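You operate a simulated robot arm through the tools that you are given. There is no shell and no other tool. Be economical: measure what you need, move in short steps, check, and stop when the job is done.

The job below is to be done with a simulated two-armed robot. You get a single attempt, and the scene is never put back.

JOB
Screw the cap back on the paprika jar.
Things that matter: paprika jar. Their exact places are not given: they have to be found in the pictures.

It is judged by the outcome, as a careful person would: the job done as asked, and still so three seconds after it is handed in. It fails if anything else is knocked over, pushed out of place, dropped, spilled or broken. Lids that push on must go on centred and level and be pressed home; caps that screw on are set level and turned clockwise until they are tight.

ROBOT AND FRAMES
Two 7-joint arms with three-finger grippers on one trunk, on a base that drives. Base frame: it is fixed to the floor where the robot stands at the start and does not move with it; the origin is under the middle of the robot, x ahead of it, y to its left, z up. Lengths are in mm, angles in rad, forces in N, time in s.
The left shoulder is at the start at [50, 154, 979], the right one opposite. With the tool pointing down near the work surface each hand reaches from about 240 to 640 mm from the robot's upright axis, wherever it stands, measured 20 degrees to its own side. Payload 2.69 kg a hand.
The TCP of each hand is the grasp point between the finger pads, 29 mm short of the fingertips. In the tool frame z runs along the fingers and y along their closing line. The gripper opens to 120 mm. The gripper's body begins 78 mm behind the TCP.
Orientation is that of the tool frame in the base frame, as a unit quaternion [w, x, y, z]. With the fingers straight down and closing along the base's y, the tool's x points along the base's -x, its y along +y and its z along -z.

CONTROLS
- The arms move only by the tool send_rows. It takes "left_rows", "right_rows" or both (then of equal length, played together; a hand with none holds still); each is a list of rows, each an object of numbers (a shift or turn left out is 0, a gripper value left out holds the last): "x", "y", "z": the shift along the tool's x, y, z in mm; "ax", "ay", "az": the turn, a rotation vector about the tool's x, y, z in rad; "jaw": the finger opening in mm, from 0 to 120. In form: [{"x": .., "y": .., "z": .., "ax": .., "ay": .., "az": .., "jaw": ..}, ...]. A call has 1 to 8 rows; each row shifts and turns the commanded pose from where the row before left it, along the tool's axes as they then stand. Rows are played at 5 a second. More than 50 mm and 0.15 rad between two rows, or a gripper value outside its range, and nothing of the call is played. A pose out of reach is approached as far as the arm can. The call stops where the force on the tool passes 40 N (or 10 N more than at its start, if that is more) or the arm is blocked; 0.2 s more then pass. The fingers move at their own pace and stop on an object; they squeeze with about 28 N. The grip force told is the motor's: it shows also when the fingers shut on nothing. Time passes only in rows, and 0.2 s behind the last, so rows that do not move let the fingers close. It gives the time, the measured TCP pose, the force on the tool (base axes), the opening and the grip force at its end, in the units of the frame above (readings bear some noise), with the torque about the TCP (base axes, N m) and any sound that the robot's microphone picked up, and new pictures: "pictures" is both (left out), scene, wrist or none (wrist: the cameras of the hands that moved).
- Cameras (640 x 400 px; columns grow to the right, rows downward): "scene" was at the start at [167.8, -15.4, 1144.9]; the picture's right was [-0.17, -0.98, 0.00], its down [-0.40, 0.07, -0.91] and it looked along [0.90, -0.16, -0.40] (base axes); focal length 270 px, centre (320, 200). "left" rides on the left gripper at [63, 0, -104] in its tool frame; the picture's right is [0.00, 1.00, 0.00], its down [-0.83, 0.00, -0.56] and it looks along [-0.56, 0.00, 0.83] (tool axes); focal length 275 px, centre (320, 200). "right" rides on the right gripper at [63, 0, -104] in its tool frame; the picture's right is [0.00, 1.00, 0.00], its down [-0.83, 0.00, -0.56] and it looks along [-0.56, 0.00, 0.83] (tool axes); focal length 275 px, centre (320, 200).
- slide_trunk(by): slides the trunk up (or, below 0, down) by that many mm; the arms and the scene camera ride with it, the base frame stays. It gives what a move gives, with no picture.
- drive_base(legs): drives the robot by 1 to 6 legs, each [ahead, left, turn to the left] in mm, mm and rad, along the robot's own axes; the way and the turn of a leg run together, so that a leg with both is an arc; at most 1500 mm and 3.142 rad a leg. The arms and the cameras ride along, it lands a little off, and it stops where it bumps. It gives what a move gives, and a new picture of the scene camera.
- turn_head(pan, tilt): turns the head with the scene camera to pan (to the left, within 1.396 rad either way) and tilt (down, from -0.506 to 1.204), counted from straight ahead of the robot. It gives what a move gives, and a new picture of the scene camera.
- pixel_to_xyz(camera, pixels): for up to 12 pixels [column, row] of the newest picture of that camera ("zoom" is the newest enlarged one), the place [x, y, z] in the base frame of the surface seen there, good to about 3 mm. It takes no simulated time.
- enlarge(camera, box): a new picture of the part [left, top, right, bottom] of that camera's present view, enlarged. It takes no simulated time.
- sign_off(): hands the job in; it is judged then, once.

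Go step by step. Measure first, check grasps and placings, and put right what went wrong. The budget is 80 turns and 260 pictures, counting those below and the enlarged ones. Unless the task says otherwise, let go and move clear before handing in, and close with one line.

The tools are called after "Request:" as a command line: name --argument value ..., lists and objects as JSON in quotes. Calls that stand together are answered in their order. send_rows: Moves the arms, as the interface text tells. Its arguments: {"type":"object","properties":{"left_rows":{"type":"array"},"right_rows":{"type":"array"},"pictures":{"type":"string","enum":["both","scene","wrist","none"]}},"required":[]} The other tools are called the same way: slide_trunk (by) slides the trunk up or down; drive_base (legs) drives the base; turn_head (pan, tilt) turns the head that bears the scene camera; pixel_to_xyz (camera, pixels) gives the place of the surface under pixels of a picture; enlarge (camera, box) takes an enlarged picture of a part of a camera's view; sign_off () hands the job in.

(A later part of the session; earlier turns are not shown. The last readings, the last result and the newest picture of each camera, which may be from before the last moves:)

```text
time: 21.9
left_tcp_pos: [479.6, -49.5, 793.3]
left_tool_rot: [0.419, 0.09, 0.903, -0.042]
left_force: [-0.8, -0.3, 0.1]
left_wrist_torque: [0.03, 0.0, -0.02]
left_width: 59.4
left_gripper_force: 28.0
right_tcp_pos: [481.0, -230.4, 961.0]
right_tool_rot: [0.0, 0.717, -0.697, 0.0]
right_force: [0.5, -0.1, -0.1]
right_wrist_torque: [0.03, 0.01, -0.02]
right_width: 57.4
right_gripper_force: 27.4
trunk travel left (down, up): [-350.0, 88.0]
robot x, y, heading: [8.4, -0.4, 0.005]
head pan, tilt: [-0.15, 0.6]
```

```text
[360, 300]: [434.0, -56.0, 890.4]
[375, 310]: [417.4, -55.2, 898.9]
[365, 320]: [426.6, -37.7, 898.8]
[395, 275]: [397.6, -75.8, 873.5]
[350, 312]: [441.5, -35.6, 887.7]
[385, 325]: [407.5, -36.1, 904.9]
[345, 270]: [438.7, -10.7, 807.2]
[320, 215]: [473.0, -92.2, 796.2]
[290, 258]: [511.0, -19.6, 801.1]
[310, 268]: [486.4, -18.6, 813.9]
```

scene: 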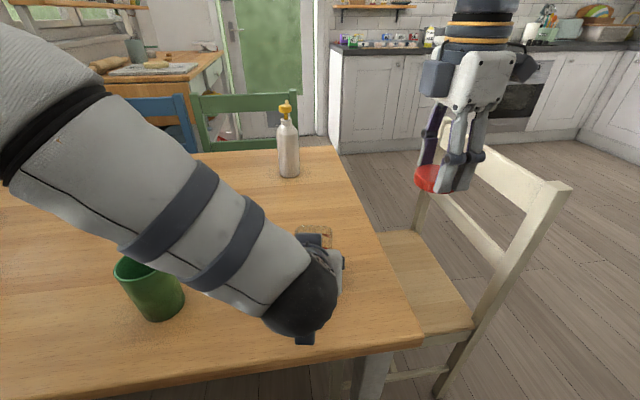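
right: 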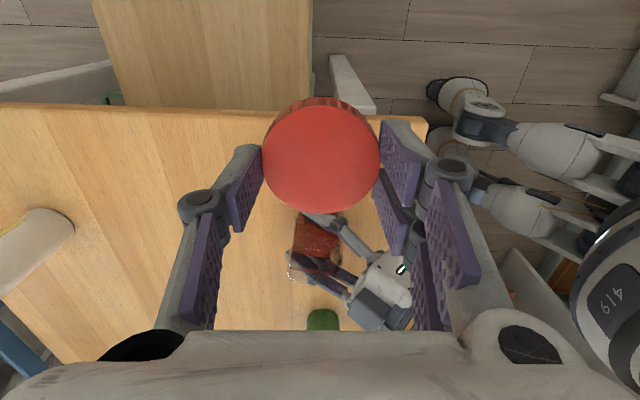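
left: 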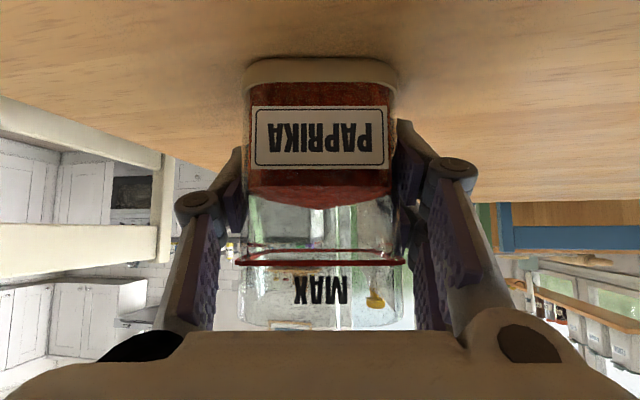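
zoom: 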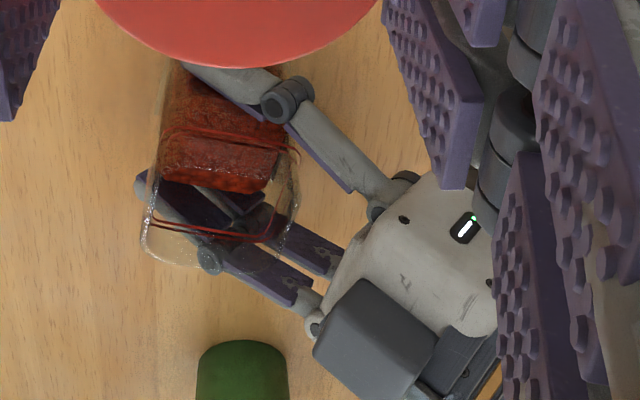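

The left box tops out at z≈905 and spans x 407–442, so right-hand strokes have to stay within about ±0.8 rad of closing along the jar's side direction. I'll rotate back to az≈-0.6 and then move over the jar, staying high.

Request:
send_rows --right_rows '[{"az": 0.145}, {"az": 0.145}, {"az": 0.145}, {"az": 0.145}, {"az": 0.14}, {"az": 0.14}, {"az": 0.14}, {}]' --pictures "none"

Request:
send_rows --right_rows '[{"x": -25, "y": 37}, {"x": -25, "y": 37}, {"x": -25, "y": 37}, {"x": -26, "y": 37}, {}]' --pictures "both"

```text
time: 23.7
left_tcp_pos: [480.1, -50.6, 792.2]
left_tool_rot: [0.42, 0.09, 0.902, -0.042]
left_force: [0.3, 0.4, 0.7]
left_wrist_torque: [0.01, -0.06, 0.0]
left_width: 59.7
left_gripper_force: 28.0
right_tcp_pos: [479.6, -230.5, 959.5]
right_tool_rot: [0.0, -0.295, 0.956, 0.001]
right_force: [-0.5, -0.3, 0.4]
right_wrist_torque: [-0.01, 0.0, -0.01]
right_width: 57.4
right_gripper_force: 27.8
trunk travel left (down, up): [-350.0, 88.0]
robot x, y, heading: [7.3, -2.9, 0.001]
head pan, tilt: [-0.15, 0.6]
```

```text
time: 24.9
left_tcp_pos: [480.5, -49.6, 791.1]
left_tool_rot: [0.42, 0.09, 0.902, -0.042]
left_force: [-0.6, -0.1, 1.9]
left_wrist_torque: [0.1, -0.06, 0.05]
left_width: 59.8
left_gripper_force: 27.4
right_tcp_pos: [482.1, -50.7, 960.7]
right_tool_rot: [0.0, -0.295, 0.956, 0.0]
right_force: [0.1, -0.3, -0.3]
right_wrist_torque: [-0.03, 0.02, -0.03]
right_width: 57.6
right_gripper_force: 27.8
trunk travel left (down, up): [-350.0, 88.0]
robot x, y, heading: [5.1, -1.1, 0.003]
head pan, tilt: [-0.15, 0.6]
```

scene: 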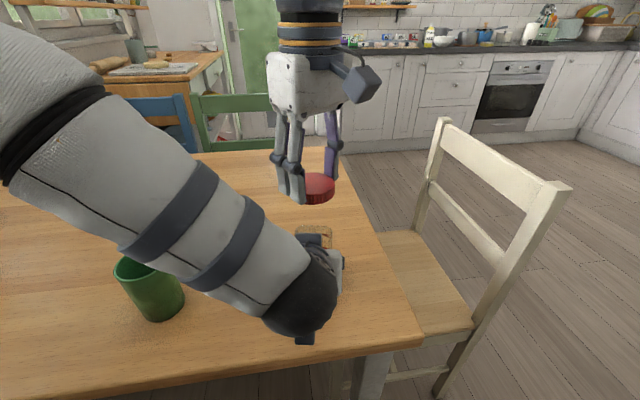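
right: 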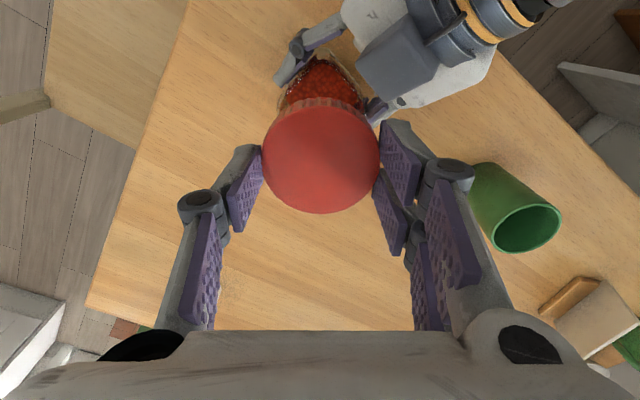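

The cap is now above the jar. I'll nudge y by +1.5 mm and lower until the cap bottom is about 8 mm above the jar top.

Request:
send_rows --right_rows '[{"x": -0.8, "y": 1.2, "z": 25}, {"z": 25}, {"z": 25}, {}, {}]' --pictures "both"

Request:
enlarge --camera "left" --box '[200, 140, 440, 340]'

Request:
enlarge --camera "scene" --box '[260, 180, 370, 270]'

Request:
enlarge --camera "right" --box '[240, 40, 460, 180]'

```text
time: 26.1
left_tcp_pos: [477.2, -49.6, 791.3]
left_tool_rot: [0.418, 0.092, 0.903, -0.043]
left_force: [-11.3, 3.2, 8.4]
left_wrist_torque: [-0.2, -1.0, 0.12]
left_width: 59.8
left_gripper_force: 28.3
right_tcp_pos: [484.0, -48.8, 887.1]
right_tool_rot: [0.006, -0.293, 0.956, -0.001]
right_force: [8.5, -3.2, -0.6]
right_wrist_torque: [-0.04, -0.02, -0.11]
right_width: 57.7
right_gripper_force: 28.3
trunk travel left (down, up): [-350.0, 88.0]
robot x, y, heading: [2.5, 2.4, -0.001]
head pan, tilt: [-0.15, 0.6]
stopped in row 5 (left hand): the force on the tool passed its limit at 41 N (the readings are from after the stop); the commanded pose is now the measured one
```

scene: 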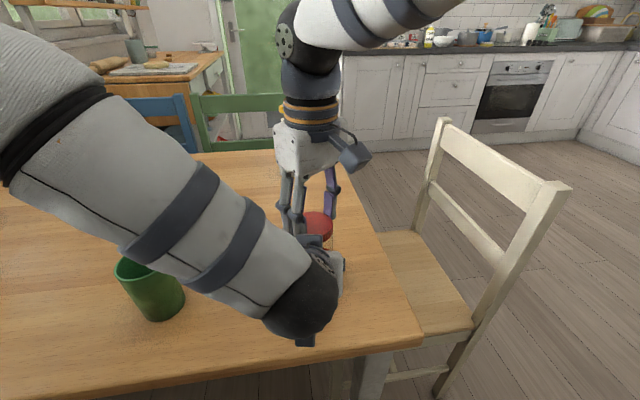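
right: 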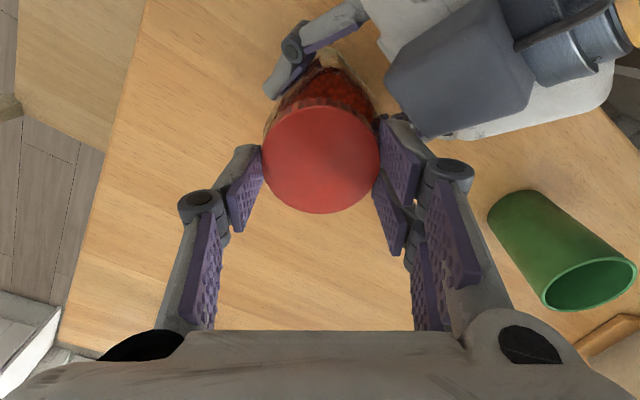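

```text
2.00 times, centred on (320, 240) of left
```

zoom: 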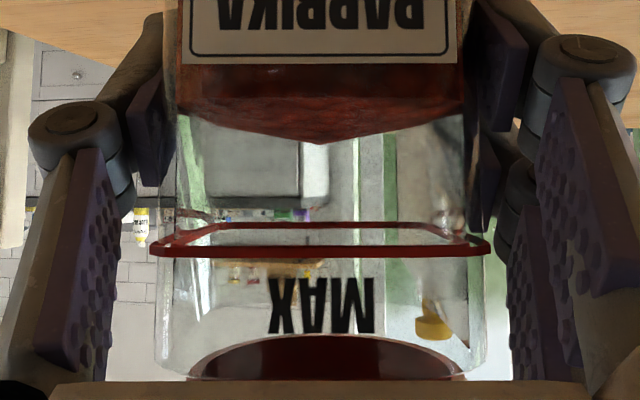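

```text
4.44 times, centred on (315, 225) of scene
```

zoom: 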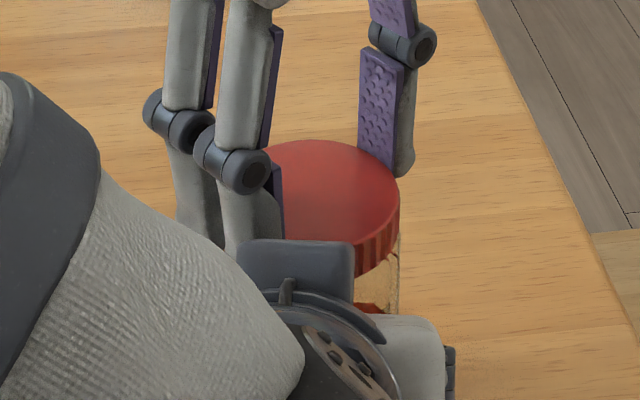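

```text
2.86 times, centred on (350, 110) of right
```

zoom: 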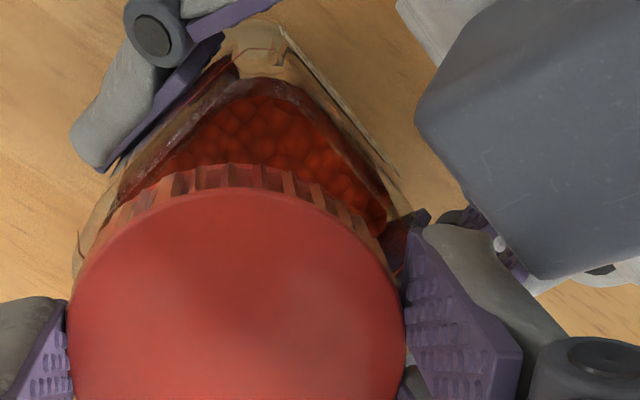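

At az=-0.6 the right finger brushed the left hand's upper box. I'll lift the right hand clear, then re-tilt the left hand lower so its box is out of the way.

Request:
send_rows --right_rows '[{"z": -25}, {"z": -25}, {"z": -25}, {}, {}]' --left_rows '[{}, {}, {}, {}, {}]' --pictures "wrist"

```text
time: 27.3
left_tcp_pos: [477.7, -50.0, 791.9]
left_tool_rot: [0.418, 0.092, 0.903, -0.043]
left_force: [2.3, -2.6, 6.8]
left_wrist_torque: [-0.08, -0.3, -0.07]
left_width: 59.7
left_gripper_force: 27.9
right_tcp_pos: [483.3, -49.6, 962.3]
right_tool_rot: [0.006, -0.294, 0.956, -0.001]
right_force: [-0.5, 1.0, 0.1]
right_wrist_torque: [0.0, 0.02, 0.0]
right_width: 57.6
right_gripper_force: 28.2
trunk travel left (down, up): [-350.0, 88.0]
robot x, y, heading: [4.2, -0.3, 0.001]
head pan, tilt: [-0.15, 0.6]
```

right: 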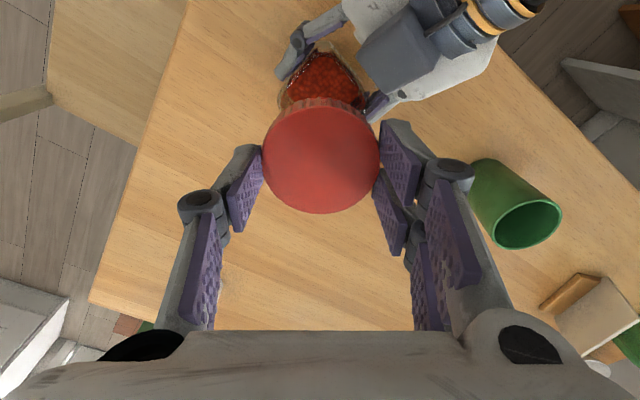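
left: 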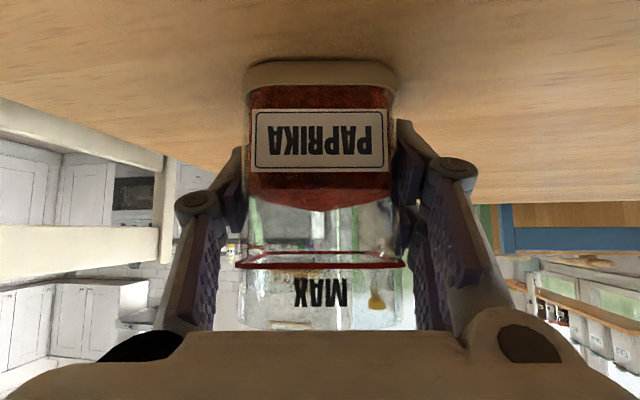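

I'll open the left hand, tilt it 0.2 rad flatter and raise it 8 mm, then grip again.

Request:
send_rows --left_rows '[{"jaw": 85}, {}, {"x": -7.7, "z": -3.3}, {"ay": -0.1}, {"ay": -0.1}, {}]' --right_rows '[{"ax": -0.0055, "ay": 0.0109, "az": -0.004}, {}, {}, {}, {}, {}]' --pictures "both"

Request:
pixel_to_xyz --camera "right" --pixels '[[370, 70], [390, 90], [405, 60], [430, 80], [400, 30]]'

```text
time: 28.7
left_tcp_pos: [479.9, -50.2, 798.6]
left_tool_rot: [0.506, 0.087, 0.857, -0.052]
left_force: [0.8, -0.5, 0.0]
left_wrist_torque: [0.01, 0.0, -0.02]
left_width: 85.0
left_gripper_force: 0.2
right_tcp_pos: [482.2, -49.5, 962.4]
right_tool_rot: [-0.001, -0.295, 0.955, 0.0]
right_force: [0.5, 0.3, -0.3]
right_wrist_torque: [0.0, -0.02, 0.03]
right_width: 57.6
right_gripper_force: 28.4
trunk travel left (down, up): [-350.0, 88.0]
robot x, y, heading: [0.9, 0.5, 0.001]
head pan, tilt: [-0.15, 0.6]
```

scene: 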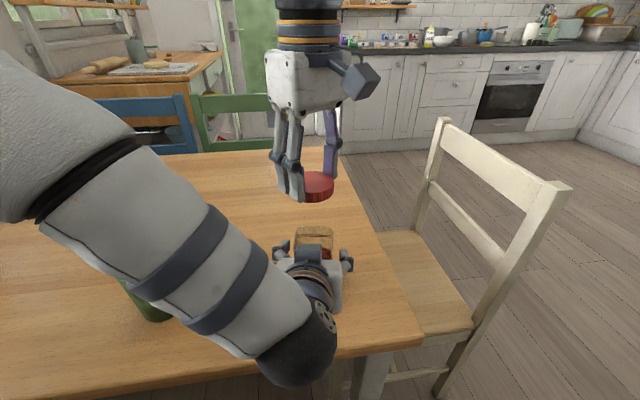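
right: 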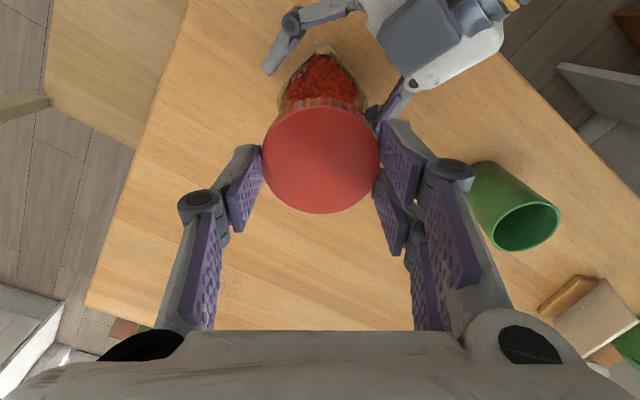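
left: 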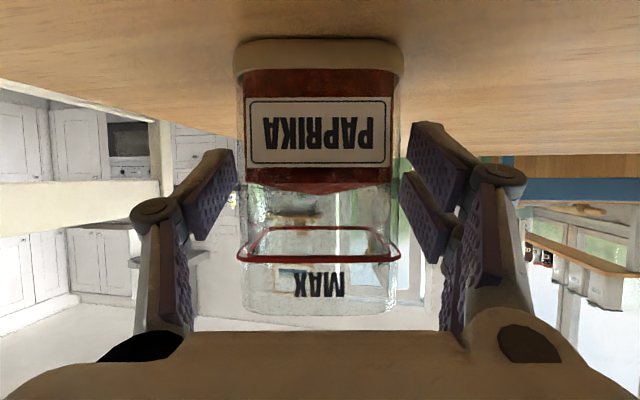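

```text
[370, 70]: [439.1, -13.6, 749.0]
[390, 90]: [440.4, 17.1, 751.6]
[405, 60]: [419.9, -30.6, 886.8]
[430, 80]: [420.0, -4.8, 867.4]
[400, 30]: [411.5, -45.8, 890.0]
```

Now the box is at x≤~425 and z≤890. I'll re-grip the jar.

Request:
send_rows --left_rows '[{"jaw": 66}, {"jaw": 54}, {}, {}]' --pictures "wrist"

Request:
pixel_to_xyz --camera "scene" --pixels '[[313, 227], [298, 228], [329, 228], [303, 243], [310, 252], [318, 252], [300, 360]]'

Request:
enlarge --camera "scene" --box '[260, 180, 370, 270]'

Request:
pixel_to_xyz --camera "left" --pixels '[[270, 130], [320, 110], [320, 150], [370, 130], [270, 180], [370, 180], [320, 255], [290, 258], [350, 255]]'

```text
time: 29.7
left_tcp_pos: [480.3, -50.1, 798.7]
left_tool_rot: [0.506, 0.087, 0.857, -0.051]
left_force: [0.4, 0.1, 0.2]
left_wrist_torque: [-0.12, -0.01, 0.01]
left_width: 59.8
left_gripper_force: 27.9
right_tcp_pos: [482.0, -49.4, 961.7]
right_tool_rot: [-0.001, -0.296, 0.955, -0.001]
right_force: [0.7, 0.0, -0.1]
right_wrist_torque: [-0.03, 0.02, 0.0]
right_width: 57.6
right_gripper_force: 27.8
trunk travel left (down, up): [-350.0, 88.0]
robot x, y, heading: [5.9, 0.5, 0.001]
head pan, tilt: [-0.15, 0.6]
```

left: 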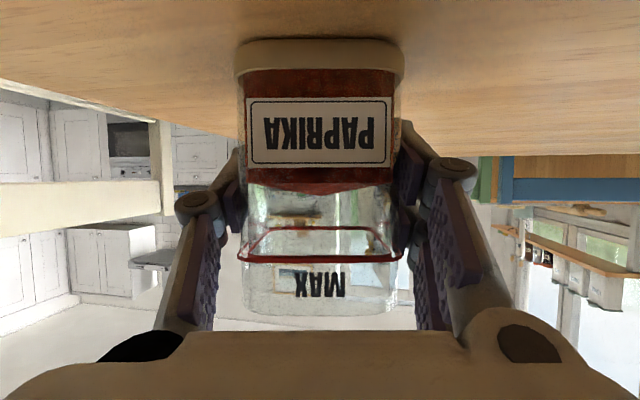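

```text
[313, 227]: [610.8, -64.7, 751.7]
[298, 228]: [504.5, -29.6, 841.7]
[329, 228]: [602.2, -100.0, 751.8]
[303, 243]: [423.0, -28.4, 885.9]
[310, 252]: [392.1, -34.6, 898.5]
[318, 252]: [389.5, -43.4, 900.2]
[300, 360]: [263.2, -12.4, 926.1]
```

```text
4.44 times, centred on (315, 225) of scene
```

zoom: 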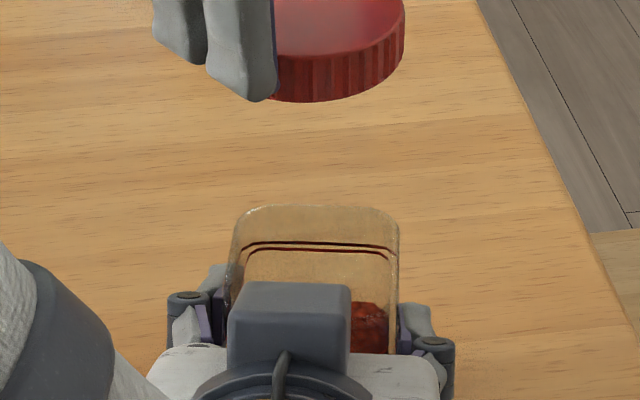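

```text
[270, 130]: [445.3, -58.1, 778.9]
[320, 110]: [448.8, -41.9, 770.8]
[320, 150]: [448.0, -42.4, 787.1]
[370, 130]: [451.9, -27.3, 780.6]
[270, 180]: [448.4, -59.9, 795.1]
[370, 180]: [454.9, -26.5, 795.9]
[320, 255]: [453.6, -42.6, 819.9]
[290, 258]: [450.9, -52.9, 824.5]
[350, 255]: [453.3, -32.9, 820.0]
```

The jar is re-gripped, with its axis at about (479.6,-50). I'll correct the cap's x,y and lower it again.

Request:
send_rows --right_rows '[{"x": 2.4, "y": 1.0}, {"z": 25}, {"z": 25}, {"z": 25}, {}]' --pictures "both"

Request:
enlarge --camera "scene" --box '[260, 180, 370, 270]'

Request:
enlarge --camera "left" --box '[200, 180, 440, 340]'

```text
time: 30.9
left_tcp_pos: [479.7, -50.6, 798.7]
left_tool_rot: [0.506, 0.087, 0.857, -0.051]
left_force: [-1.6, -0.4, -0.3]
left_wrist_torque: [-0.06, -0.02, -0.04]
left_width: 59.8
left_gripper_force: 28.0
right_tcp_pos: [479.0, -50.8, 885.9]
right_tool_rot: [-0.002, -0.295, 0.955, 0.001]
right_force: [-1.1, 0.4, -0.2]
right_wrist_torque: [0.0, 0.0, 0.02]
right_width: 57.5
right_gripper_force: 28.1
trunk travel left (down, up): [-350.0, 88.0]
robot x, y, heading: [4.4, 0.7, 0.004]
head pan, tilt: [-0.15, 0.6]
```

scene: 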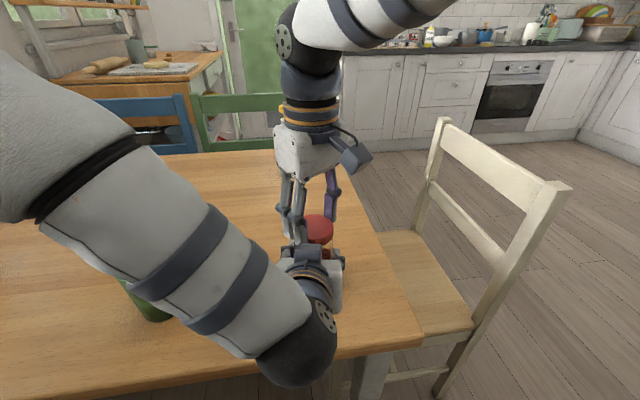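
right: 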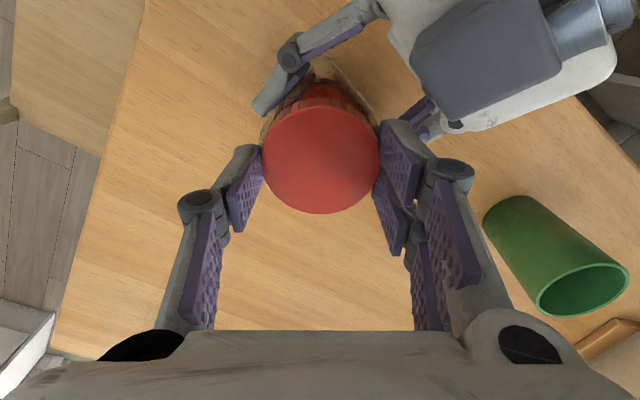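

```text
4.44 times, centred on (315, 225) of scene
```

zoom: 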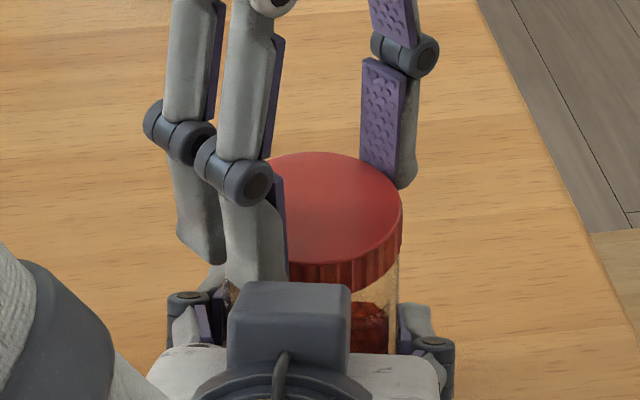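

```text
2.50 times, centred on (320, 260) of left
```

zoom: 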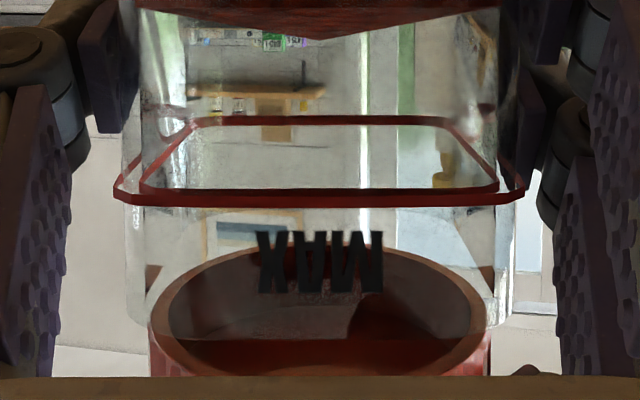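

The cap is laterally centred over the jar: in the left zoom the cap spans columns 150–490 and the jar 127–513. I'll lower in small steps and watch the force.

Request:
send_rows --right_rows '[{"z": 4}, {"z": 3}, {"z": 2}, {}]' --pictures "none"

Request:
enlarge --camera "left" --box '[200, 180, 440, 340]'

```text
time: 31.9
left_tcp_pos: [480.0, -49.9, 798.5]
left_tool_rot: [0.506, 0.087, 0.857, -0.051]
left_force: [16.9, -6.9, -11.6]
left_wrist_torque: [-0.13, -0.04, -0.03]
left_width: 59.6
left_gripper_force: 27.9
right_tcp_pos: [479.4, -49.9, 878.5]
right_tool_rot: [-0.001, -0.295, 0.955, 0.0]
right_force: [-12.9, 4.1, 26.7]
right_wrist_torque: [0.24, 0.38, -0.03]
right_width: 58.2
right_gripper_force: 27.8
trunk travel left (down, up): [-350.0, 88.0]
robot x, y, heading: [5.1, 0.5, 0.003]
head pan, tilt: [-0.15, 0.6]
```

```text
2.50 times, centred on (320, 260) of left
```

zoom: 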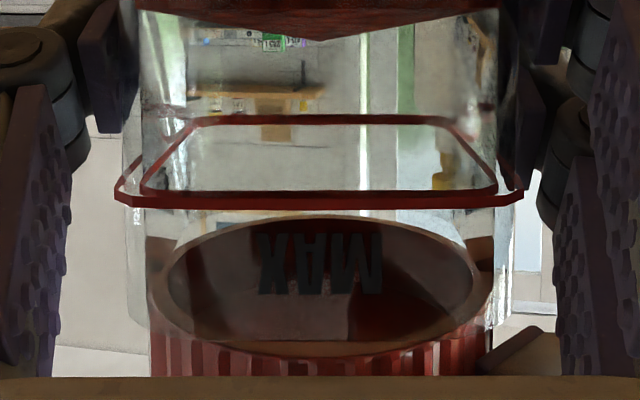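

Contact is at TCP z≈878, with a 13 N sideways push toward the robot, so the cap sits a little too far forward. I'll lift, shift 2 mm back along the jar axis and try again.

Request:
send_rows --right_rows '[{"z": -4}, {"x": 1.4, "y": 1.4}, {"z": 2}, {"z": 2}, {}]' --pictures "none"

```text
time: 33.1
left_tcp_pos: [478.3, -51.9, 799.0]
left_tool_rot: [0.505, 0.088, 0.857, -0.051]
left_force: [-7.3, -4.9, -0.1]
left_wrist_torque: [-0.26, -0.7, -0.12]
left_width: 59.8
left_gripper_force: 28.3
right_tcp_pos: [478.3, -50.7, 877.5]
right_tool_rot: [0.001, -0.295, 0.955, 0.0]
right_force: [8.2, 1.1, 11.9]
right_wrist_torque: [-0.08, -0.32, 0.01]
right_width: 57.9
right_gripper_force: 27.7
trunk travel left (down, up): [-350.0, 88.0]
robot x, y, heading: [4.3, -0.5, -0.001]
head pan, tilt: [-0.15, 0.6]
```

The sideways push has reversed to +8 N, so I overshot. I'll move 0.8 mm forward and press lightly.

Request:
send_rows --right_rows '[{"z": -2}, {"x": -0.55, "y": -0.55}, {"z": 2}, {"z": 1}, {}]' --pictures "none"

Request:
enlarge --camera "left" --box '[200, 180, 440, 340]'

Request:
enlarge --camera "scene" --box '[260, 180, 370, 270]'

```text
time: 34.3
left_tcp_pos: [478.7, -50.9, 799.0]
left_tool_rot: [0.505, 0.087, 0.857, -0.051]
left_force: [-0.5, -8.5, -8.1]
left_wrist_torque: [-0.3, -0.51, -0.12]
left_width: 59.6
left_gripper_force: 27.3
right_tcp_pos: [477.5, -51.2, 878.2]
right_tool_rot: [-0.001, -0.297, 0.955, 0.001]
right_force: [1.1, 4.0, 27.0]
right_wrist_torque: [0.13, -0.11, -0.03]
right_width: 57.7
right_gripper_force: 27.9
trunk travel left (down, up): [-350.0, 88.0]
robot x, y, heading: [4.9, 0.4, -0.002]
head pan, tilt: [-0.15, 0.6]
```

```text
2.50 times, centred on (320, 260) of left
```

zoom: 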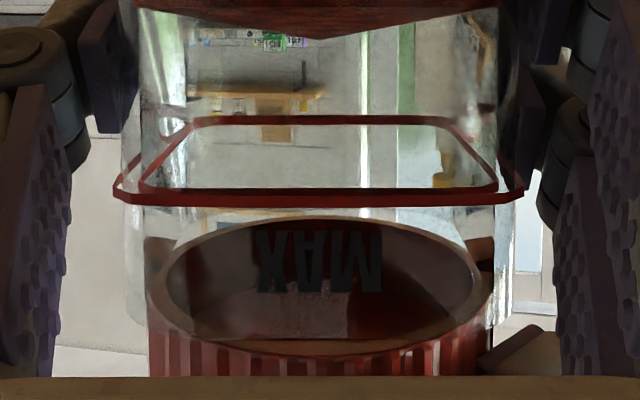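

```text
4.44 times, centred on (315, 225) of scene
```

zoom: 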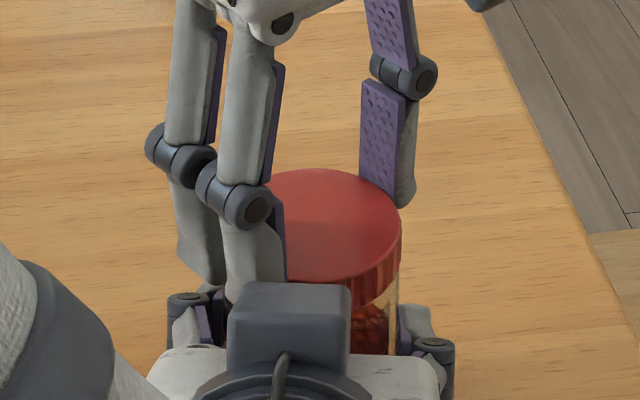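

The cap now rests squarely, with 27 N straight up and little side load. I'll start turning clockwise (az positive) with light downward feed.

Request:
send_rows --right_rows '[{"az": 0.12}, {"az": 0.12}, {"az": 0.12}, {"az": 0.12}, {"az": 0.12}, {"az": 0.12}]' --pictures "none"

```text
time: 35.7
left_tcp_pos: [479.1, -50.8, 798.5]
left_tool_rot: [0.506, 0.087, 0.857, -0.051]
left_force: [1.9, -7.6, -8.3]
left_wrist_torque: [-0.2, 0.69, 0.01]
left_width: 59.6
left_gripper_force: 28.3
right_tcp_pos: [478.0, -51.0, 875.9]
right_tool_rot: [-0.002, 0.062, 0.998, 0.0]
right_force: [-5.2, 5.3, 18.5]
right_wrist_torque: [0.22, 0.08, -0.02]
right_width: 57.7
right_gripper_force: 27.7
trunk travel left (down, up): [-350.0, 88.0]
robot x, y, heading: [4.2, 1.1, -0.001]
head pan, tilt: [-0.15, 0.6]
```

The TCP dropped 2 mm while turning and the force fell, so the thread seems to be catching. I'll continue.

Request:
send_rows --right_rows '[{"az": 0.12, "z": 0.4}, {"az": 0.12, "z": 0.4}, {"az": 0.12, "z": 0.4}, {"az": 0.12, "z": 0.4}, {"az": 0.12, "z": 0.4}]' --pictures "both"

Request:
enlarge --camera "left" --box '[200, 180, 440, 340]'

```text
time: 36.9
left_tcp_pos: [479.7, -50.7, 798.4]
left_tool_rot: [0.506, 0.087, 0.857, -0.052]
left_force: [8.6, -7.4, -13.6]
left_wrist_torque: [-0.05, 0.49, -0.05]
left_width: 59.7
left_gripper_force: 27.9
right_tcp_pos: [477.5, -50.4, 874.8]
right_tool_rot: [-0.001, 0.353, 0.936, -0.001]
right_force: [-11.3, 5.6, 26.3]
right_wrist_torque: [0.15, 0.33, -0.02]
right_width: 57.9
right_gripper_force: 28.1
trunk travel left (down, up): [-350.0, 88.0]
robot x, y, heading: [7.2, -3.5, 0.0]
head pan, tilt: [-0.15, 0.6]
```

scene: 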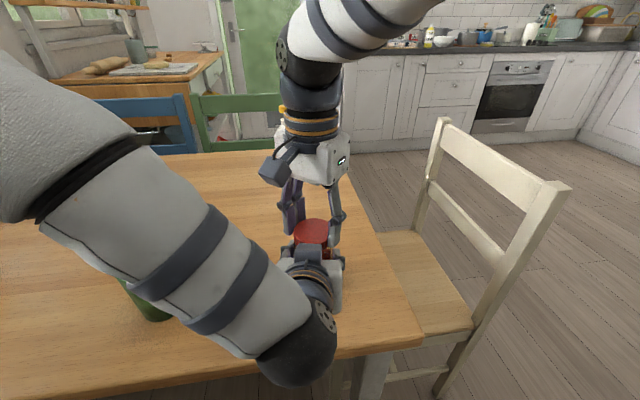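
right: 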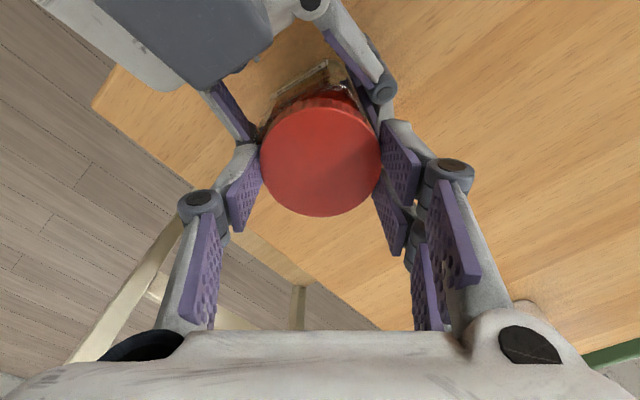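

```text
2.50 times, centred on (320, 260) of left
```

zoom: 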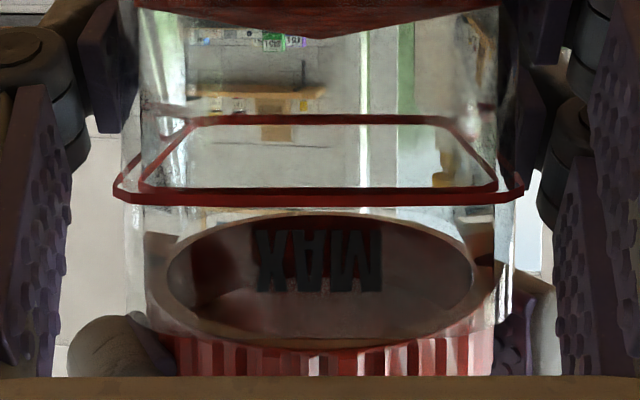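

Turning is smooth with about 0 Nm about z, plus an 11 N side load. I'll relieve that with a small shift and finish this stroke.

Request:
send_rows --right_rows '[{"x": 0.6, "y": -0.35}, {"az": 0.12, "z": 0.3}, {"az": 0.12, "z": 0.3}, {"az": 0.12, "z": 0.3}, {}]' --pictures "none"

```text
time: 38.1
left_tcp_pos: [479.3, -49.5, 798.9]
left_tool_rot: [0.506, 0.087, 0.857, -0.051]
left_force: [2.0, -1.9, -10.6]
left_wrist_torque: [-0.26, 0.16, 0.01]
left_width: 59.4
left_gripper_force: 27.7
right_tcp_pos: [477.8, -50.6, 874.2]
right_tool_rot: [-0.001, 0.516, 0.857, -0.001]
right_force: [-2.8, -0.8, 25.2]
right_wrist_torque: [0.0, 0.08, 0.0]
right_width: 57.7
right_gripper_force: 28.1
trunk travel left (down, up): [-350.0, 88.0]
robot x, y, heading: [5.7, 2.8, 0.001]
head pan, tilt: [-0.15, 0.6]
```

Side load is gone, and z is 874.2, down 4 mm from first contact. I'll release, wind the hand back counter-clockwise, and re-grip for another stroke.

Request:
send_rows --right_rows '[{"z": -2}, {"jaw": 71}, {}, {"az": -0.15}, {"az": -0.15}, {"az": -0.15}, {"az": -0.15}, {"az": -0.15}]' --pictures "both"

Request:
enlarge --camera "left" --box '[200, 180, 440, 340]'

Request:
enlarge --camera "scene" --box '[260, 180, 370, 270]'

```text
time: 39.9
left_tcp_pos: [480.1, -50.2, 798.0]
left_tool_rot: [0.506, 0.088, 0.857, -0.052]
left_force: [1.3, -0.1, 1.3]
left_wrist_torque: [0.02, 0.06, 0.02]
left_width: 59.6
left_gripper_force: 27.8
right_tcp_pos: [478.3, -50.6, 875.3]
right_tool_rot: [-0.002, 0.162, 0.987, 0.0]
right_force: [-0.1, 0.2, -0.3]
right_wrist_torque: [0.01, 0.01, -0.01]
right_width: 71.1
right_gripper_force: 0.0
trunk travel left (down, up): [-350.0, 88.0]
robot x, y, heading: [6.9, 2.7, -0.005]
head pan, tilt: [-0.15, 0.6]
```

scene: 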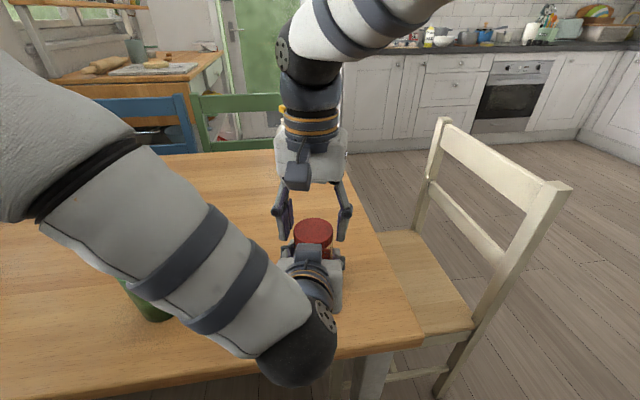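
right: 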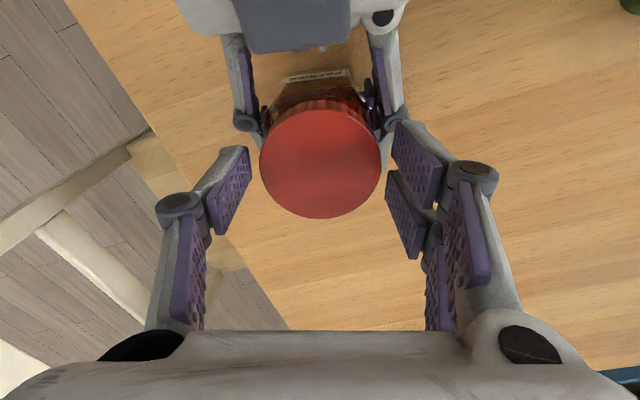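

```text
2.50 times, centred on (320, 260) of left
```

zoom: 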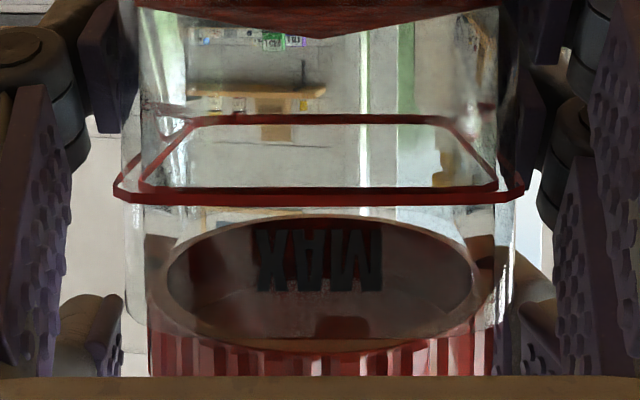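

```text
4.44 times, centred on (315, 225) of scene
```

zoom: 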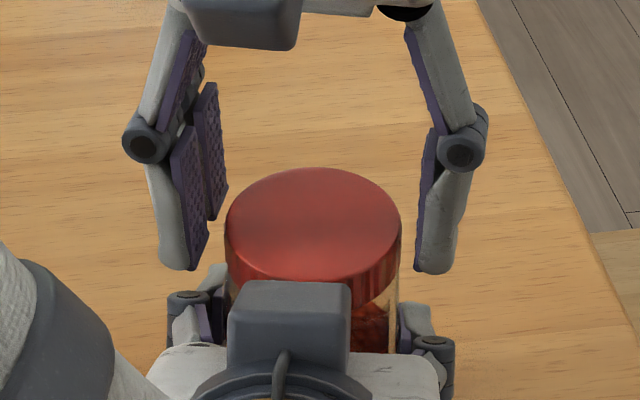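

The cap sits centred on the jar and looks level. I'll check its top height at several points and wind back the rest of the way.

Request:
pixel_to_xyz --camera "zoom" --pixels '[[313, 220], [250, 225], [380, 225], [313, 260], [313, 180], [280, 200], [350, 250]]'

Request:
send_rows --right_rows '[{"az": -0.15}, {"az": -0.15}, {"az": -0.15}, {"az": -0.15}, {"az": -0.15}, {"az": -0.15}, {}]' --pictures "none"

```text
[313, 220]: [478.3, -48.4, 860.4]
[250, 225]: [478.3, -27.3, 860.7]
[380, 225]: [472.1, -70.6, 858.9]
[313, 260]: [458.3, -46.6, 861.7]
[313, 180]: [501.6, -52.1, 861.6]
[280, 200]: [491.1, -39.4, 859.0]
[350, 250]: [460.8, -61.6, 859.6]
```

```text
time: 41.5
left_tcp_pos: [480.1, -49.6, 798.5]
left_tool_rot: [0.506, 0.087, 0.857, -0.052]
left_force: [2.5, 0.7, 3.4]
left_wrist_torque: [-0.01, -0.01, 0.03]
left_width: 59.9
left_gripper_force: 28.1
right_tcp_pos: [478.0, -50.5, 874.4]
right_tool_rot: [-0.002, -0.281, 0.96, 0.0]
right_force: [0.0, -0.1, 1.4]
right_wrist_torque: [-0.02, 0.0, 0.0]
right_width: 70.9
right_gripper_force: 0.1
trunk travel left (down, up): [-350.0, 88.0]
robot x, y, heading: [3.7, 1.1, 0.0]
head pan, tilt: [-0.15, 0.6]
```

The cap top reads about 860 and level, so it may have sat on the thread start while the fingers slid. I'll re-grip, press lightly, and turn again while tracking the height.

Request:
send_rows --right_rows '[{"jaw": 50}, {}, {}, {"z": 0.5}, {"az": 0.12}, {"az": 0.12}, {"az": 0.12}, {}]' --pictures "none"

Request:
send_rows --right_rows '[{"az": 0.12}, {"az": 0.12}, {"az": 0.12}, {"az": 0.12}, {"az": 0.12}, {"az": 0.12}, {"az": 0.12}, {}]' --pictures "none"

Request:
enlarge --camera "scene" --box '[260, 180, 370, 270]'

Request:
pixel_to_xyz --camera "zoom" --pixels '[[313, 220], [270, 225], [360, 225], [313, 260], [313, 180], [280, 200], [350, 250]]'

```text
time: 43.3
left_tcp_pos: [479.5, -50.4, 798.7]
left_tool_rot: [0.506, 0.087, 0.857, -0.052]
left_force: [1.6, -0.1, 4.7]
left_wrist_torque: [0.03, -0.12, -0.02]
left_width: 59.8
left_gripper_force: 28.2
right_tcp_pos: [479.6, -50.2, 875.0]
right_tool_rot: [0.0, -0.104, 0.995, 0.0]
right_force: [0.9, 0.1, 1.5]
right_wrist_torque: [0.05, -0.07, -0.01]
right_width: 57.8
right_gripper_force: 27.6
trunk travel left (down, up): [-350.0, 88.0]
robot x, y, heading: [3.8, 3.2, -0.002]
head pan, tilt: [-0.15, 0.6]
```

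```text
time: 45.1
left_tcp_pos: [480.2, -50.1, 799.5]
left_tool_rot: [0.505, 0.088, 0.857, -0.052]
left_force: [-0.5, -0.8, 5.8]
left_wrist_torque: [0.18, -0.16, 0.03]
left_width: 59.5
left_gripper_force: 28.1
right_tcp_pos: [478.9, -50.0, 875.0]
right_tool_rot: [-0.001, 0.311, 0.95, -0.001]
right_force: [2.4, 3.2, -0.4]
right_wrist_torque: [0.14, -0.08, -0.01]
right_width: 57.9
right_gripper_force: 27.8
trunk travel left (down, up): [-350.0, 88.0]
robot x, y, heading: [4.6, -0.3, 0.002]
head pan, tilt: [-0.15, 0.6]
```

```text
4.44 times, centred on (315, 225) of scene
```

zoom: 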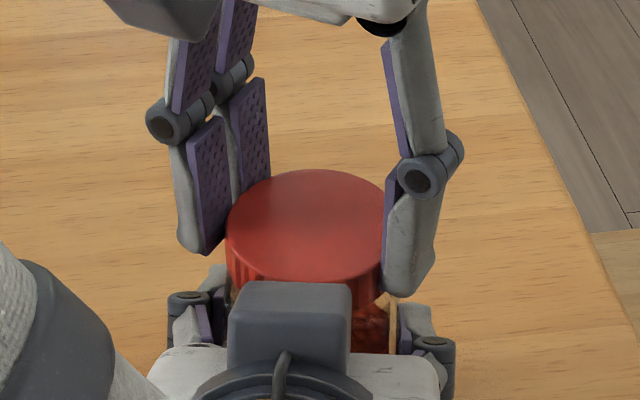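

```text
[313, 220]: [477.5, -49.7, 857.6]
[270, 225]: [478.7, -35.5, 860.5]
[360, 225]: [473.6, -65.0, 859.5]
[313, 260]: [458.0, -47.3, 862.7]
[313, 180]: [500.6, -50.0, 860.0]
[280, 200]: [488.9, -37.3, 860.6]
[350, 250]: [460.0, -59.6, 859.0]
```

The vertical loads on the two hands are moving in opposite directions (left rising to +5.8 N, right falling to -0.4 N), which means the thread is pulling cap and jar together. I'll finish this stroke with a slight downward feed and re-grip for the next.

Request:
send_rows --right_rows '[{"az": 0.12, "z": 0.3}, {"az": 0.12, "z": 0.3}, {"az": 0.12, "z": 0.3}, {"az": 0.12, "z": 0.3}, {}]' --pictures "none"

Request:
send_rows --right_rows '[{"jaw": 71}, {}, {"az": -0.15}, {"az": -0.15}, {"az": -0.15}, {"az": -0.15}, {"az": -0.15}, {"az": -0.15}]' --pictures "none"

Request:
send_rows --right_rows '[{"az": -0.15}, {"az": -0.15}, {"az": -0.15}, {"az": -0.15}, {"az": -0.12}, {}]' --pictures "none"

Request:
enlarge --camera "scene" --box '[260, 180, 370, 270]'

Request:
enlarge --camera "left" --box '[200, 180, 440, 340]'

```text
time: 46.3
left_tcp_pos: [479.2, -50.1, 799.1]
left_tool_rot: [0.506, 0.088, 0.857, -0.053]
left_force: [3.6, -10.0, 2.9]
left_wrist_torque: [0.36, -0.02, -0.63]
left_width: 59.3
left_gripper_force: 28.3
right_tcp_pos: [477.5, -49.8, 874.0]
right_tool_rot: [-0.001, 0.529, 0.849, 0.001]
right_force: [-1.3, 10.9, 2.6]
right_wrist_torque: [0.23, 0.05, 0.71]
right_width: 57.5
right_gripper_force: 27.8
trunk travel left (down, up): [-350.0, 88.0]
robot x, y, heading: [1.7, 1.8, -0.0]
head pan, tilt: [-0.15, 0.6]
```

```text
time: 48.1
left_tcp_pos: [479.3, -49.9, 799.6]
left_tool_rot: [0.506, 0.088, 0.857, -0.052]
left_force: [1.5, 1.0, 2.6]
left_wrist_torque: [0.04, -0.14, 0.09]
left_width: 59.5
left_gripper_force: 28.2
right_tcp_pos: [477.8, -51.2, 873.1]
right_tool_rot: [-0.001, 0.105, 0.994, -0.001]
right_force: [-0.8, 0.3, -0.4]
right_wrist_torque: [0.02, 0.01, 0.02]
right_width: 71.2
right_gripper_force: 0.0
trunk travel left (down, up): [-350.0, 88.0]
robot x, y, heading: [8.8, 2.5, 0.002]
head pan, tilt: [-0.15, 0.6]
```

```text
time: 49.5
left_tcp_pos: [478.9, -49.7, 799.2]
left_tool_rot: [0.505, 0.087, 0.857, -0.051]
left_force: [0.6, 2.4, 2.7]
left_wrist_torque: [0.16, -0.15, 0.03]
left_width: 59.5
left_gripper_force: 28.0
right_tcp_pos: [478.3, -50.3, 874.0]
right_tool_rot: [-0.002, -0.252, 0.968, 0.001]
right_force: [-0.2, -0.2, -0.2]
right_wrist_torque: [0.03, 0.04, 0.02]
right_width: 71.1
right_gripper_force: 0.0
trunk travel left (down, up): [-350.0, 88.0]
robot x, y, heading: [3.5, 0.9, -0.001]
head pan, tilt: [-0.15, 0.6]
```

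```text
4.44 times, centred on (315, 225) of scene
```

zoom: 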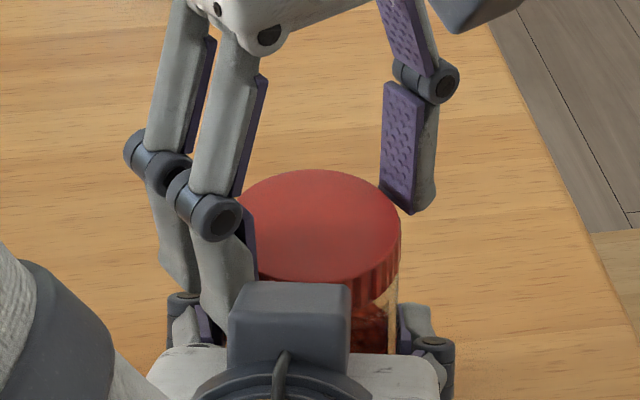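

```text
2.50 times, centred on (320, 260) of left
```

zoom: 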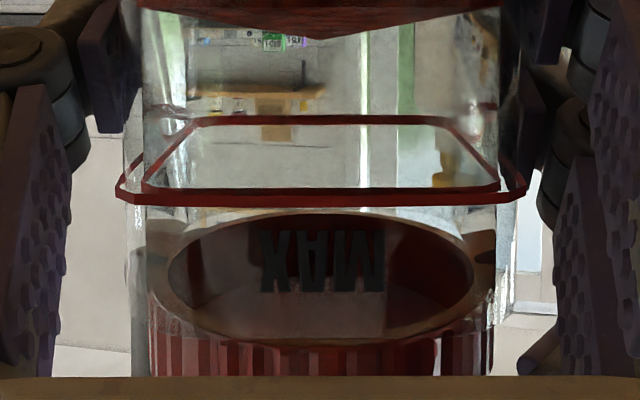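

On the last bit of that stroke the torque about z rose to 0.71 Nm, and the cap's inner ring moved in the left zoom (bottom from row 352 to 342). It's tightening. I'll re-grip and check with a short clockwise stroke.

Request:
send_rows --right_rows '[{"jaw": 50}, {}, {}, {"az": 0.08}, {"az": 0.08}, {}]' --pictures "none"

```text
time: 50.9
left_tcp_pos: [479.9, -50.7, 799.6]
left_tool_rot: [0.506, 0.087, 0.856, -0.051]
left_force: [7.0, -1.4, -0.5]
left_wrist_torque: [0.49, 0.11, -0.75]
left_width: 59.6
left_gripper_force: 27.9
right_tcp_pos: [477.1, -48.7, 872.6]
right_tool_rot: [-0.002, -0.173, 0.985, 0.0]
right_force: [-7.8, 2.6, 1.6]
right_wrist_torque: [-0.06, 0.29, 0.83]
right_width: 57.6
right_gripper_force: 28.0
trunk travel left (down, up): [-350.0, 88.0]
robot x, y, heading: [4.1, 2.3, 0.001]
head pan, tilt: [-0.15, 0.6]
```

The torque rises to 0.83 Nm within 0.16 rad. I'll give one more small push to confirm it is tight.

Request:
send_rows --right_rows '[{"az": 0.08}, {"az": 0.08}, {"az": 0.08}, {}]' --pictures "none"

Request:
enlarge --camera "left" --box '[200, 40, 440, 340]'

```text
time: 51.9
left_tcp_pos: [479.6, -49.6, 798.0]
left_tool_rot: [0.505, 0.088, 0.857, -0.052]
left_force: [4.1, -7.5, 1.3]
left_wrist_torque: [0.42, 0.14, -0.79]
left_width: 59.7
left_gripper_force: 28.3
right_tcp_pos: [477.7, -50.4, 873.6]
right_tool_rot: [-0.002, -0.053, 0.999, -0.001]
right_force: [-4.8, 6.0, -0.1]
right_wrist_torque: [0.14, 0.13, 0.79]
right_width: 57.8
right_gripper_force: 27.3
trunk travel left (down, up): [-350.0, 88.0]
robot x, y, heading: [3.2, 1.7, 0.003]
head pan, tilt: [-0.15, 0.6]
```

```text
1.33 times, centred on (320, 190) of left
```

zoom: 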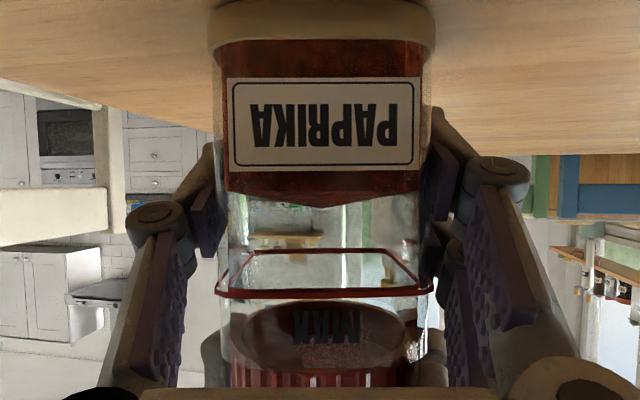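

Torque has levelled off at 0.79 Nm, so either the fingers are slipping on a tight cap or it's still turning. I'll compare the knurl in close-ups across a small turn.

Request:
enlarge --camera "left" --box '[250, 270, 390, 335]'

Request:
send_rows --right_rows '[{"az": 0.05}, {}]' --pictures "none"

Request:
enlarge --camera "left" --box '[250, 270, 390, 335]'

Request:
send_rows --right_rows '[{"az": 0.04}, {}]' --pictures "none"

Request:
enlarge --camera "left" --box '[250, 270, 390, 335]'

```text
4.57 times, centred on (320, 302) of left
```

zoom: 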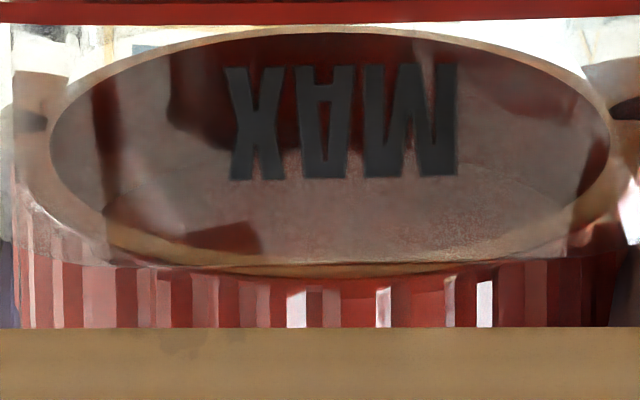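

```text
time: 52.5
left_tcp_pos: [480.2, -50.7, 798.4]
left_tool_rot: [0.505, 0.088, 0.857, -0.052]
left_force: [8.8, -10.8, 0.0]
left_wrist_torque: [0.58, 0.37, -0.73]
left_width: 59.6
left_gripper_force: 27.7
right_tcp_pos: [476.9, -49.6, 874.3]
right_tool_rot: [-0.002, -0.029, 1.0, 0.0]
right_force: [-9.5, 10.8, 1.0]
right_wrist_torque: [0.28, 0.32, 0.69]
right_width: 57.8
right_gripper_force: 27.9
trunk travel left (down, up): [-350.0, 88.0]
robot x, y, heading: [2.8, 2.6, -0.003]
head pan, tilt: [-0.15, 0.6]
```

```text
4.57 times, centred on (320, 302) of left
```

zoom: 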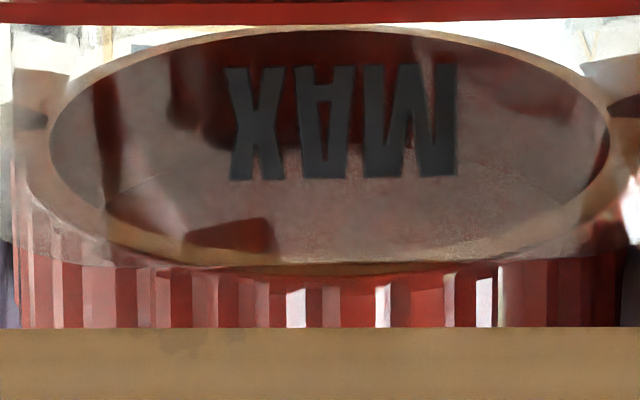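

```text
time: 53.1
left_tcp_pos: [479.6, -51.3, 799.1]
left_tool_rot: [0.505, 0.087, 0.857, -0.051]
left_force: [13.1, -13.7, -0.9]
left_wrist_torque: [0.61, 0.45, -0.81]
left_width: 59.5
left_gripper_force: 27.6
right_tcp_pos: [477.9, -48.8, 873.6]
right_tool_rot: [-0.002, -0.008, 1.0, 0.0]
right_force: [-12.9, 13.0, 2.3]
right_wrist_torque: [0.43, 0.49, 0.84]
right_width: 57.6
right_gripper_force: 27.8
trunk travel left (down, up): [-350.0, 88.0]
robot x, y, heading: [2.4, 0.2, -0.001]
head pan, tilt: [-0.15, 0.6]
```

```text
4.57 times, centred on (320, 302) of left
```

zoom: 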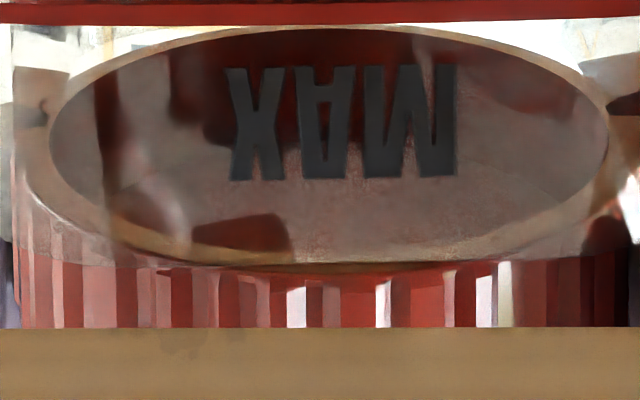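

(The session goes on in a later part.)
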